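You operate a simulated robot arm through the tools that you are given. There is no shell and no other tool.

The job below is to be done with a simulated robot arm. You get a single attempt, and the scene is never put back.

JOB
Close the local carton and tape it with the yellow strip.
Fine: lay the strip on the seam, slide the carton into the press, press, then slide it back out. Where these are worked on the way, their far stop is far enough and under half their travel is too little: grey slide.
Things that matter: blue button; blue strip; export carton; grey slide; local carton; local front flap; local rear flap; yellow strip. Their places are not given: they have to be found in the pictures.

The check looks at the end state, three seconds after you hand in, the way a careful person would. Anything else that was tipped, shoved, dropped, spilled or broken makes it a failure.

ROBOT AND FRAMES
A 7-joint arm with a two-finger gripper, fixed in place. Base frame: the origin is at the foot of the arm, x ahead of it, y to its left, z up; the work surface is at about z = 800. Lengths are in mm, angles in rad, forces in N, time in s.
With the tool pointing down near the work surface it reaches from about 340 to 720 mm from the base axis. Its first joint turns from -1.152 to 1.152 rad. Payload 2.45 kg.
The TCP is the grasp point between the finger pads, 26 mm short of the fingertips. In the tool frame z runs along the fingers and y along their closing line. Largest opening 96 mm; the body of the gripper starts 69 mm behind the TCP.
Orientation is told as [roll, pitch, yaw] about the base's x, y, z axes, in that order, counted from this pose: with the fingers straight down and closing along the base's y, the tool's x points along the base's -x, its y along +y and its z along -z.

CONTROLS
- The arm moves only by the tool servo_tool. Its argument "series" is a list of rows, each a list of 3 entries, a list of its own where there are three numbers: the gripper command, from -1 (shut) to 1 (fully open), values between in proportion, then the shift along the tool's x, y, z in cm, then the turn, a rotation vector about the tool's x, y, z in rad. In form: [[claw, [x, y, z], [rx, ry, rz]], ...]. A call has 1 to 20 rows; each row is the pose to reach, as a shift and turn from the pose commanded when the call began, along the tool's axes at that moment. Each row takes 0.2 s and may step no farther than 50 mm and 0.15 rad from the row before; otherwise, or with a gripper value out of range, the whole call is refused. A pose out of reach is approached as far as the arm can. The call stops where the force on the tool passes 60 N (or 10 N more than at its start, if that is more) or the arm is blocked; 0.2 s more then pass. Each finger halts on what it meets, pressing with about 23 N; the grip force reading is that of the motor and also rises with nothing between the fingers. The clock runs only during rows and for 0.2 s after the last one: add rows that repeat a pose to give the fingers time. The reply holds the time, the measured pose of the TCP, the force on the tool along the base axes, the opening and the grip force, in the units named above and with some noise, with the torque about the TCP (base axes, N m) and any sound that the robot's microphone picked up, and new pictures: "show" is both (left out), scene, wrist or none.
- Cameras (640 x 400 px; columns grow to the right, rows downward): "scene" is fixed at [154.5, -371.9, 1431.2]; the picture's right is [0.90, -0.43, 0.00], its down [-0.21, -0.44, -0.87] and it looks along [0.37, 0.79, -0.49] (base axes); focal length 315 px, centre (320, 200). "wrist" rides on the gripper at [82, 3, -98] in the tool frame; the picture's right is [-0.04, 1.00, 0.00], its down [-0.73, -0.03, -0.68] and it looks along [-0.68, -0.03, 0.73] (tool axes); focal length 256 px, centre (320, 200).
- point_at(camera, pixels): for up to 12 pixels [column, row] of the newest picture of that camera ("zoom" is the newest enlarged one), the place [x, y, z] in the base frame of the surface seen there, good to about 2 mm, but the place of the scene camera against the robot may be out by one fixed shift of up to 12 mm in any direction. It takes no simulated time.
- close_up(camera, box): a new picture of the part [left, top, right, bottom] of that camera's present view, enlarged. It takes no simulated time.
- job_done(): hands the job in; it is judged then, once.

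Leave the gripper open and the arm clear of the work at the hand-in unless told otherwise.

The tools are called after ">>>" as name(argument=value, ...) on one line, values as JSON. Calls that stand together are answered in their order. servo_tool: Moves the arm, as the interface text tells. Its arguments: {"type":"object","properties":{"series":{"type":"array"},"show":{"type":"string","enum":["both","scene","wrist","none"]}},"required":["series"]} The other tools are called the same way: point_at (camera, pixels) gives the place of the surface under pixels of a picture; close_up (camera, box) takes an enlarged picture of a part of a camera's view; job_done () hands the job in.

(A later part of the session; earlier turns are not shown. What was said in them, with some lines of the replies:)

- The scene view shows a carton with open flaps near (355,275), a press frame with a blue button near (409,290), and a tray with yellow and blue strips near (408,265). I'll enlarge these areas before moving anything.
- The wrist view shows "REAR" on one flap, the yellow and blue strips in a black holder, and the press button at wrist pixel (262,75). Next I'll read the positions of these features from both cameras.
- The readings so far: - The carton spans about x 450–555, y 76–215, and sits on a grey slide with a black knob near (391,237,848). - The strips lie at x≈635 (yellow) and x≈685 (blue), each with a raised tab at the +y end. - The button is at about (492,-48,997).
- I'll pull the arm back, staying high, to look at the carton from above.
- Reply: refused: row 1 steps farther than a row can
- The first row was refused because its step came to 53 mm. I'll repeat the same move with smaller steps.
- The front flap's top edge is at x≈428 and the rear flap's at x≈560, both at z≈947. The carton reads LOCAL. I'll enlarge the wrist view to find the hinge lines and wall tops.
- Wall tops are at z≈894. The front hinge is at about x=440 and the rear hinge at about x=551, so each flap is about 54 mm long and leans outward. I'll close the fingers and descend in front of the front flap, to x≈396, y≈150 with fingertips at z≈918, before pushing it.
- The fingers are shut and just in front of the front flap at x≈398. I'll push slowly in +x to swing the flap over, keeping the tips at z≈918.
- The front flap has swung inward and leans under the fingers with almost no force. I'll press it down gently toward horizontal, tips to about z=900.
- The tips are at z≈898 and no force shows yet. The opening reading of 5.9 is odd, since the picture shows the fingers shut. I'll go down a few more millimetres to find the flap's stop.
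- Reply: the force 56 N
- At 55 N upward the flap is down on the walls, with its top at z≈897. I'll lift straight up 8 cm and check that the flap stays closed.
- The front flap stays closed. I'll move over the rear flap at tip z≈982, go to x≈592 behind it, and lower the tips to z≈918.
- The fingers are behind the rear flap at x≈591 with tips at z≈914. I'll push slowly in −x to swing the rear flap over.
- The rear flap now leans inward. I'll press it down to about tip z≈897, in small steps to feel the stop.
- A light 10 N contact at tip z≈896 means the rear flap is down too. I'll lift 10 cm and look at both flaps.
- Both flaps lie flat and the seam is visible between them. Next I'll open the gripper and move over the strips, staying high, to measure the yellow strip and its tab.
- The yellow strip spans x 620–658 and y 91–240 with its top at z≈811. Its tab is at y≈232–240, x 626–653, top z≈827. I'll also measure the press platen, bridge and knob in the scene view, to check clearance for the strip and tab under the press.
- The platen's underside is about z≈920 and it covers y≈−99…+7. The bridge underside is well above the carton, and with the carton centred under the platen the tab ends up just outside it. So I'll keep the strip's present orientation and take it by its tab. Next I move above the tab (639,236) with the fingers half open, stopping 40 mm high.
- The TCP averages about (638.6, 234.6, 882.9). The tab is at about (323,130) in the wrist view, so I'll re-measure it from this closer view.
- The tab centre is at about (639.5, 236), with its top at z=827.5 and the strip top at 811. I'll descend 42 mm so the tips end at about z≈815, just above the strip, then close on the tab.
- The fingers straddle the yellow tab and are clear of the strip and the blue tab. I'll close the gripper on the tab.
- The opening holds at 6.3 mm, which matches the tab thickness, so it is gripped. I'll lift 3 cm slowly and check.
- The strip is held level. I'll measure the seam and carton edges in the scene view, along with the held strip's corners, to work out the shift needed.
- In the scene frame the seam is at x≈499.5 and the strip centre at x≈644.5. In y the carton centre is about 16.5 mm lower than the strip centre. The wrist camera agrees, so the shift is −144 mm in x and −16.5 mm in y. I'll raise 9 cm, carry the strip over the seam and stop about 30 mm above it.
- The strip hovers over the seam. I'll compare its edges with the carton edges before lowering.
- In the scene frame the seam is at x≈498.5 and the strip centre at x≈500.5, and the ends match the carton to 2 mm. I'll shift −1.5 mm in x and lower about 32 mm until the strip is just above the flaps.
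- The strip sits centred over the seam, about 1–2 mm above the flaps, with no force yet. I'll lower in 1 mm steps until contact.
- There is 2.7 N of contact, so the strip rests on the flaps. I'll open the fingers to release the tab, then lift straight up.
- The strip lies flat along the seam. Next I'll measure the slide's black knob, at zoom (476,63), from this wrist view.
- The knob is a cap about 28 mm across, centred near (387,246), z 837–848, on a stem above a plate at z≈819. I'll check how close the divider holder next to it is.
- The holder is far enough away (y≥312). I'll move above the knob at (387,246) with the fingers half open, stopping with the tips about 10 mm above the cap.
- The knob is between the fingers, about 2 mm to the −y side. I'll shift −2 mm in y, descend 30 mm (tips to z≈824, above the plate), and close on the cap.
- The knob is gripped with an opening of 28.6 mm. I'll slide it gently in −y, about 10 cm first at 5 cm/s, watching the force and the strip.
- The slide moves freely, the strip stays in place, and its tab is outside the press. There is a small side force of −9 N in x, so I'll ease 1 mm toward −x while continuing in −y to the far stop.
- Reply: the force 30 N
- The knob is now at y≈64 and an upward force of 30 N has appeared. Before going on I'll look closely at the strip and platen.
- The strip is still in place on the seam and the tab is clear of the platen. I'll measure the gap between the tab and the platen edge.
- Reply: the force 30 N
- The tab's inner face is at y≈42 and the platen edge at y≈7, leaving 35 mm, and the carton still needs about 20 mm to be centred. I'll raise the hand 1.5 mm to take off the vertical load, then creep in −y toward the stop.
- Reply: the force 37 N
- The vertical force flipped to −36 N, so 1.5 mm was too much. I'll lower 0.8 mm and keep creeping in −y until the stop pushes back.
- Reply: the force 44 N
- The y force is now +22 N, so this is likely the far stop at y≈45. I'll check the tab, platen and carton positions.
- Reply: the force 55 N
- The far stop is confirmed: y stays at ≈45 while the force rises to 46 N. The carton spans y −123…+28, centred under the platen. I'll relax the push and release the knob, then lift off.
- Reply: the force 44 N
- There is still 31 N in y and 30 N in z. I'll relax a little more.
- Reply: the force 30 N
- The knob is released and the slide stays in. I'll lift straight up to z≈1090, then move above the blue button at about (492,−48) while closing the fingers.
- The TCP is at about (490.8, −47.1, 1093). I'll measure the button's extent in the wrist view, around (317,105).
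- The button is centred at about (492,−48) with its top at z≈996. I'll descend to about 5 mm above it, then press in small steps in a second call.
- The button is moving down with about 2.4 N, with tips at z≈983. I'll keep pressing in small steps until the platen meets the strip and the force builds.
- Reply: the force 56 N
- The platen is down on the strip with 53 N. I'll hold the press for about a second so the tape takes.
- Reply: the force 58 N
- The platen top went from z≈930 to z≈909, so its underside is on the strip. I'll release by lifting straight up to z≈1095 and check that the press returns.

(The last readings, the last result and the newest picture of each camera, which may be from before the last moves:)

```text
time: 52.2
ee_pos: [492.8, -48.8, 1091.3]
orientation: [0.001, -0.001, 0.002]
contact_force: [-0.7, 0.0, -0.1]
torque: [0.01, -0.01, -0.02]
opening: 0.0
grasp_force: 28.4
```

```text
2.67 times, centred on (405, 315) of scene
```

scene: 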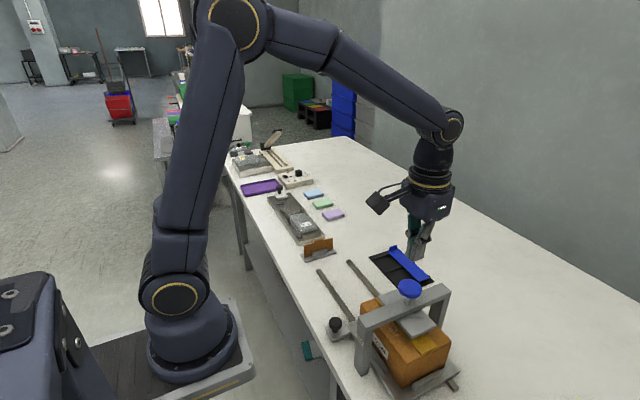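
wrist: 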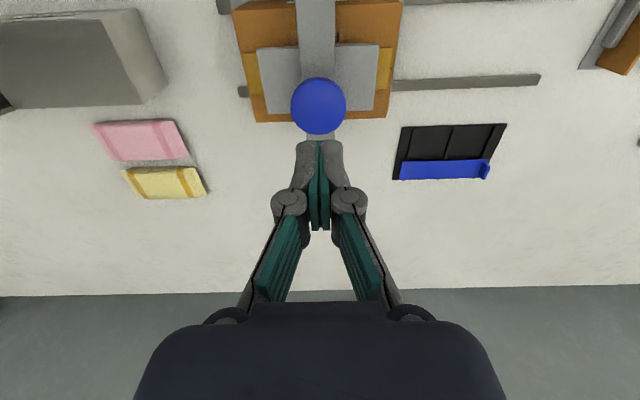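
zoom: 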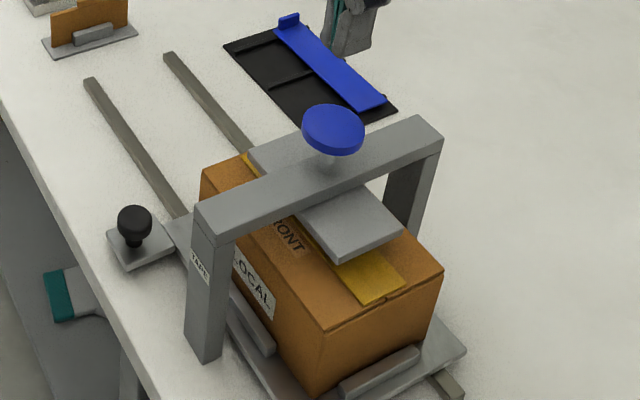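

The press has returned to the top, and the strip now lies flat with its tab gone, so the tape has taken. Next is back to the knob: up here I'll retrace my shifts (+10.6 cm tool x, +9.3 cm tool y), open the fingers halfway, and stop just above the cap.

>>> servo_tool(series=[[-1, [3, 3, 0], [0, 0, 0]], [-0.5, [6, 6, 0], [0, 0, 0]], [0, [9, 9, 0], [0, 0, 0]], [0, [10.6, 9.3, 0], [0, 0, 0]], [0, [10.6, 9.3, 4.5], [0, 0, 0]], [0, [10.6, 9.3, 9], [0, 0, 0]], [0, [10.6, 9.3, 13.5], [0, 0, 0]], [0, [10.6, 9.3, 17.5], [0, 0, 0]], [0, [10.6, 9.3, 20.3], [0, 0, 0]], [0, [10.6, 9.3, 20.3], [0, 0, 0]]], show="both")

>>> close_up(camera="wrist", box=[220, 80, 420, 220])

```text
time: 54.4
ee_pos: [387.6, 42.2, 890.2]
orientation: [0.0, 0.001, 0.001]
contact_force: [-0.4, 0.4, -0.3]
torque: [0.02, -0.02, -0.01]
opening: 48.2
grasp_force: 0.0
```

scene: 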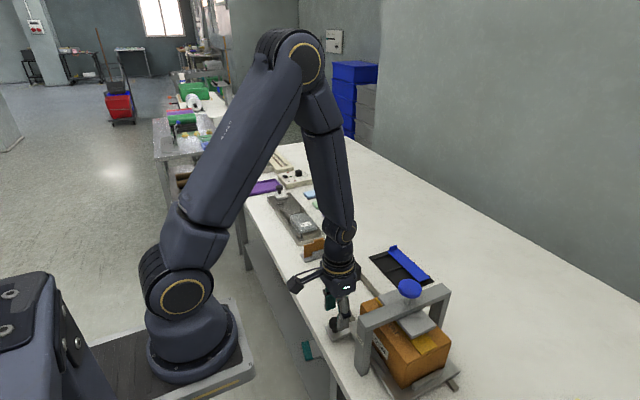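
wrist: 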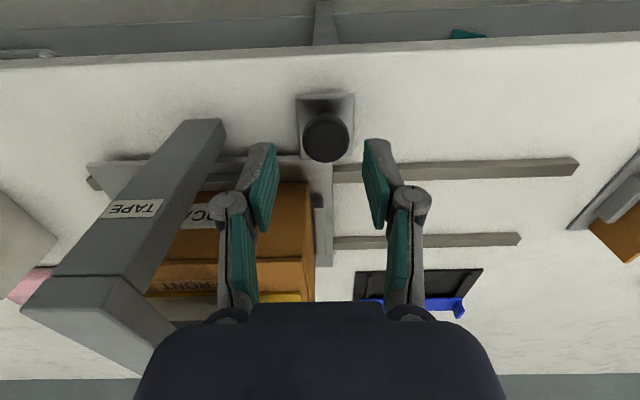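

```text
2.86 times, centred on (320, 150) of wrist
```

zoom: 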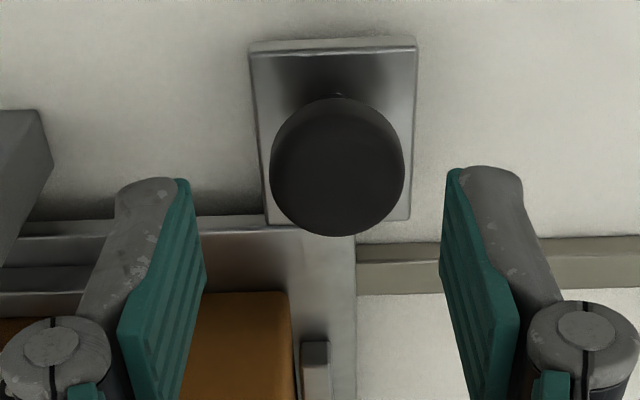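

>>> point_at(camera="zoom", pixels=[[337, 165], [272, 167], [402, 167], [337, 110], [337, 230]])

>>> servo_tool(series=[[0, [0, 0, 0], [0, 0, 0]]], show="none")

```text
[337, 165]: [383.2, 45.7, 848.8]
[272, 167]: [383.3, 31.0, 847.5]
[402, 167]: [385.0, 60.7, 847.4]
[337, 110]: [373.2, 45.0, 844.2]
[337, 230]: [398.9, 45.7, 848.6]
```

```text
time: 54.8
ee_pos: [387.5, 40.2, 890.7]
orientation: [-0.001, -0.001, -0.001]
contact_force: [-0.9, -0.8, 1.1]
torque: [-0.01, 0.0, -0.01]
opening: 47.9
grasp_force: 0.0
```

The knob centre is at about (386.5, 45.8) and the TCP at y≈41.5. I'll shift +4 mm in y, descend 37 mm and close on the cap.

>>> servo_tool(series=[[0, [0, 0.4, 0.5], [0, 0, 0]], [0, [0, 0.4, 1.8], [0, 0, 0]], [0, [0, 0.4, 3.0], [0, 0, 0]], [0, [0, 0.4, 3.7], [0, 0, 0]], [0, [0, 0.4, 3.7], [0, 0, 0]], [-1, [0, 0.4, 3.7], [0, 0, 0]], [-1, [0, 0.4, 3.7], [0, 0, 0]], [-1, [0, 0.4, 3.7], [0, 0, 0]], [-1, [0, 0.4, 3.7], [0, 0, 0]]], show="both")

```text
time: 56.8
ee_pos: [388.1, 47.2, 851.5]
orientation: [0.0, -0.001, 0.0]
contact_force: [1.1, 0.5, -6.2]
torque: [0.03, -0.16, 0.0]
opening: 28.6
grasp_force: 44.6
```

scene: 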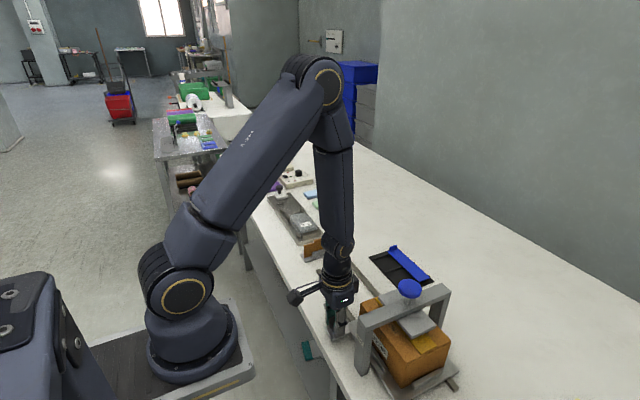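
wrist: 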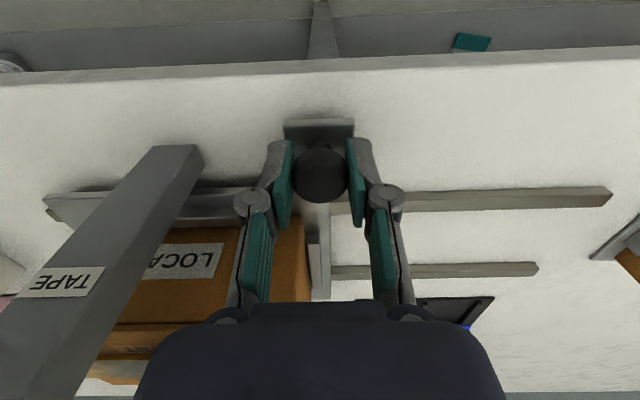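

The knob is gripped again with an opening of 28.6 mm. I'll slide back in +y, the first 10 cm at a gentle pace, watching the forces.

>>> servo_tool(series=[[-1, [0, 0.3, 0], [0, 0, 0]], [-1, [0, 0.8, 0], [0, 0, 0]], [-1, [0, 1.6, 0], [0, 0, 0]], [-1, [0, 2.6, 0], [0, 0, 0]], [-1, [0, 3.6, 0], [0, 0, 0]], [-1, [0, 4.6, 0], [0, 0, 0]], [-1, [0, 5.6, 0], [0, 0, 0]], [-1, [0, 6.6, 0], [0, 0, 0]], [-1, [0, 7.6, 0], [0, 0, 0]], [-1, [0, 8.6, 0], [0, 0, 0]], [-1, [0, 9.4, 0], [0, 0, 0]], [-1, [0, 10, 0], [0, 0, 0]], [-1, [0, 10, 0], [0, 0, 0]]], show="scene")

>>> close_up(camera="scene", box=[290, 230, 460, 370])

```text
time: 59.6
ee_pos: [386.9, 148.1, 851.7]
orientation: [0.0, 0.002, 0.002]
contact_force: [5.0, -0.8, -23.5]
torque: [0.0, -0.61, -0.01]
opening: 28.6
grasp_force: 45.3
```

scene: 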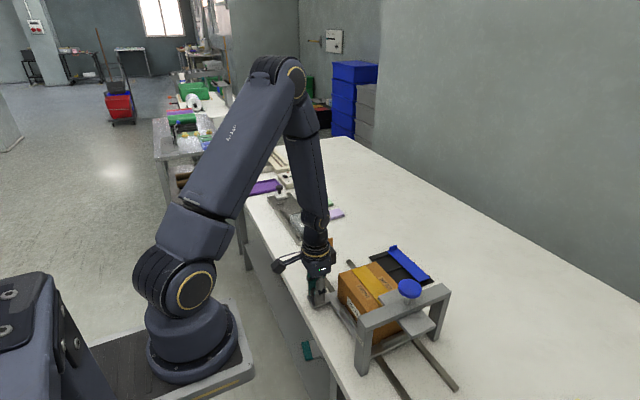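

```text
2.86 times, centred on (375, 300) of scene
```

zoom: 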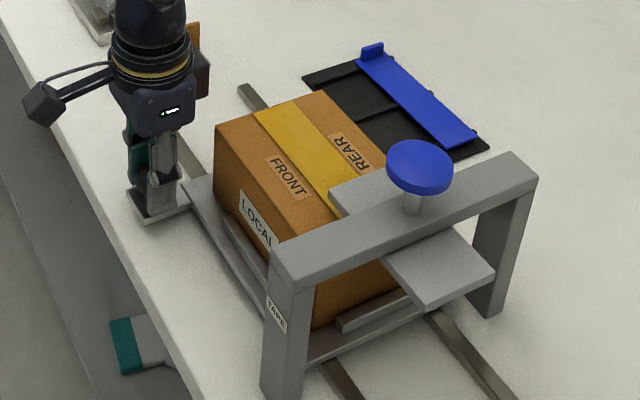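

The carton comes out with the tape flat across the seam. I'll lower 0.5 mm to ease the −23 N vertical load, slide another 9.5 cm, then creep to the home stop.

>>> servo_tool(series=[[-1, [0, 0.3, 0.05], [0, 0, 0]], [-1, [0, 0.8, 0.05], [0, 0, 0]], [-1, [0, 1.6, 0.05], [0, 0, 0]], [-1, [0, 2.6, 0.05], [0, 0, 0]], [-1, [0, 3.6, 0.05], [0, 0, 0]], [-1, [0, 4.6, 0.05], [0, 0, 0]], [-1, [0, 5.6, 0.05], [0, 0, 0]], [-1, [0, 6.6, 0.05], [0, 0, 0]], [-1, [0, 7.6, 0.05], [0, 0, 0]], [-1, [0, 8.4, 0.05], [0, 0, 0]], [-1, [0, 9.0, 0.05], [0, 0, 0]], [-1, [0, 9.4, 0.05], [0, 0, 0]], [-1, [0, 9.4, 0.05], [0, 0, 0]]], show="scene")

```text
time: 62.4
ee_pos: [388.3, 240.7, 851.3]
orientation: [-0.001, -0.001, 0.0]
contact_force: [-0.3, 0.0, 25.3]
torque: [-0.06, 0.36, -0.01]
opening: 28.6
grasp_force: 45.3
```

scene: 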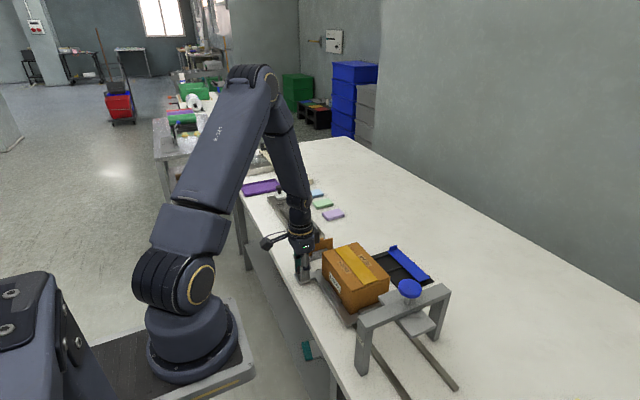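

The knob is at y≈241, near the home position of 246, with no y force yet. I'll creep +y in 2 mm steps until the home stop resists.

>>> servo_tool(series=[[-1, [0, 0.2, -0.03], [0, 0, 0]], [-1, [0, 0.4, -0.03], [0, 0, 0]], [-1, [0, 0.6, -0.03], [0, 0, 0]], [-1, [0, 0.6, -0.03], [0, 0, 0]]], show="none")

```text
time: 63.4
ee_pos: [387.6, 245.9, 850.1]
orientation: [-0.004, 0.002, -0.002]
contact_force: [0.3, -24.1, 31.0]
torque: [-0.31, 0.09, -0.03]
opening: 28.6
grasp_force: 44.7
```

The home stop is reached, with −24 N in y at y≈246. I'll relax the load by 1 mm and open the fingers.

>>> servo_tool(series=[[-1, [0, -0.1, -0.06], [0, 0, 0]], [-1, [0, -0.1, -0.06], [0, 0, 0]], [-0.2, [0, -0.1, -0.06], [0, 0, 0]], [0, [0, -0.1, -0.06], [0, 0, 0]], [0, [0, -0.1, -0.06], [0, 0, 0]], [0, [0, -0.1, -0.06], [0, 0, 0]]], show="both")

```text
time: 64.8
ee_pos: [386.8, 246.7, 851.0]
orientation: [0.0, 0.0, 0.001]
contact_force: [-0.4, 1.4, -0.5]
torque: [0.01, 0.02, -0.02]
opening: 48.0
grasp_force: 0.1
```

scene: 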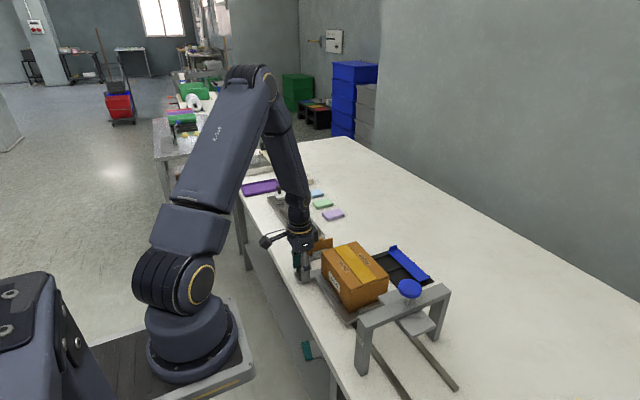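
wrist: 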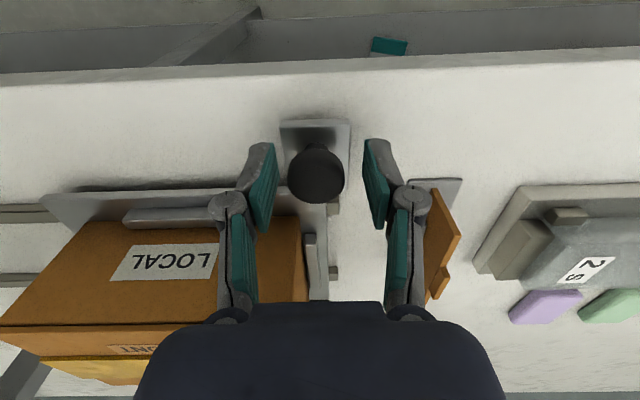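

The fingers are off the knob with zero force. I'll lift straight up clear of everything, to z≈1150, open fully, and pull back to inspect the result.

>>> servo_tool(series=[[0, [0, 0, -3], [0, 0, 0]], [0, [0, 0, -7], [0, 0, 0]], [0, [0, 0, -11.5], [0, 0, 0]], [0, [0, 0, -16], [0, 0, 0]], [0.5, [0, 0, -20.5], [0, 0, 0]], [1, [0, 0, -25], [0, 0, 0]], [1, [0, -2.5, -29], [0, 0, 0]], [1, [0, -6, -32], [0, 0, 0]], [1, [0, -9, -33], [0, 0, 0]], [1, [0, -9, -33], [0, 0, 0]]], show="both")

>>> close_up(camera="scene", box=[290, 220, 460, 360])

>>> close_up(camera="wrist", box=[190, 30, 450, 210])

```text
time: 67.0
ee_pos: [385.9, 159.3, 1180.4]
orientation: [-0.002, 0.001, 0.003]
contact_force: [0.4, -0.1, 0.9]
torque: [-0.02, -0.02, 0.0]
opening: 95.8
grasp_force: 0.1
```

scene: 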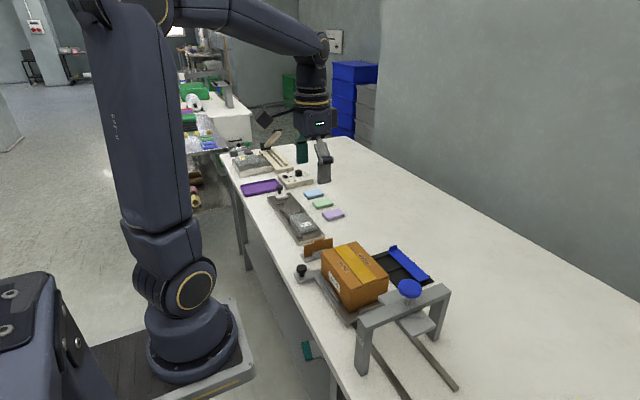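
wrist: 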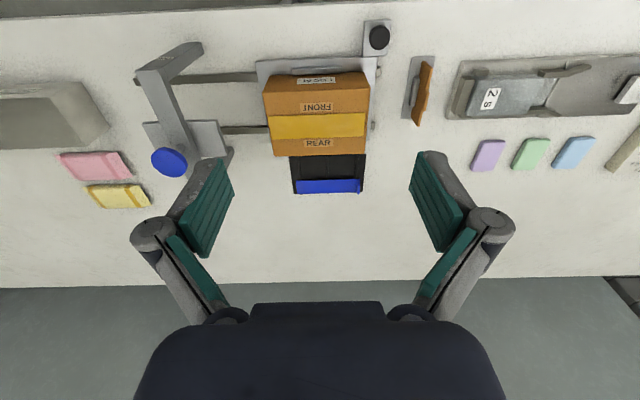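

```text
2.86 times, centred on (375, 290) of scene
```

zoom: 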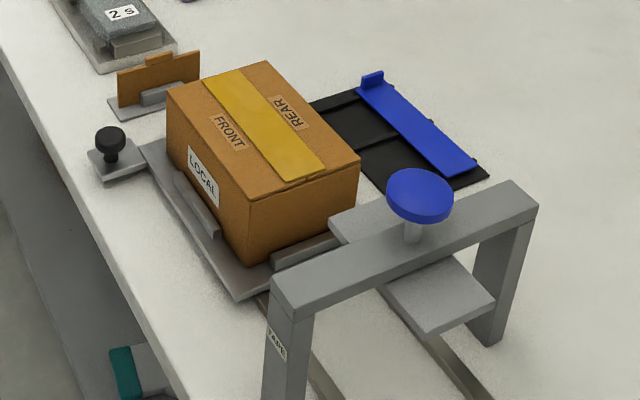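

```text
2.22 times, centred on (320, 120) of wrist
```

zoom: 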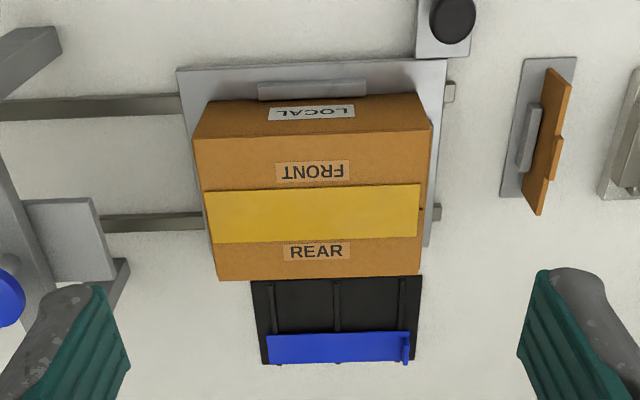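

The local carton is back at the home stop with both flaps closed. The yellow tape lies flat and centred on the seam. The blue strip, the divider and the other objects are where they were, the press is up, and the gripper is open and clear. I'm handing the job in.

>>> job_done()

```text
The job is handed in.
```

I closed the local carton and taped it with the yellow strip, and I've handed the job in. I don't have the check's verdict yet.

- **Flaps:** I folded both flaps flat, the front first and then the rear.
- **Strip:** I laid the yellow strip centred along the seam. After pressing, its tab was gone and the tape lay flat.
- **Slide and press:** I pushed the grey slide to its far stop, which put the carton centred under the press. I pressed the blue button with about 55 N for about a second, then drew the slide back to its home stop.
- **Other objects:** In the last pictures the blue strip, the divider and the other objects nearby look unmoved. I never saw the export carton in any picture, so I can't say anything about it.

The gripper is open and the arm is well clear of the work.
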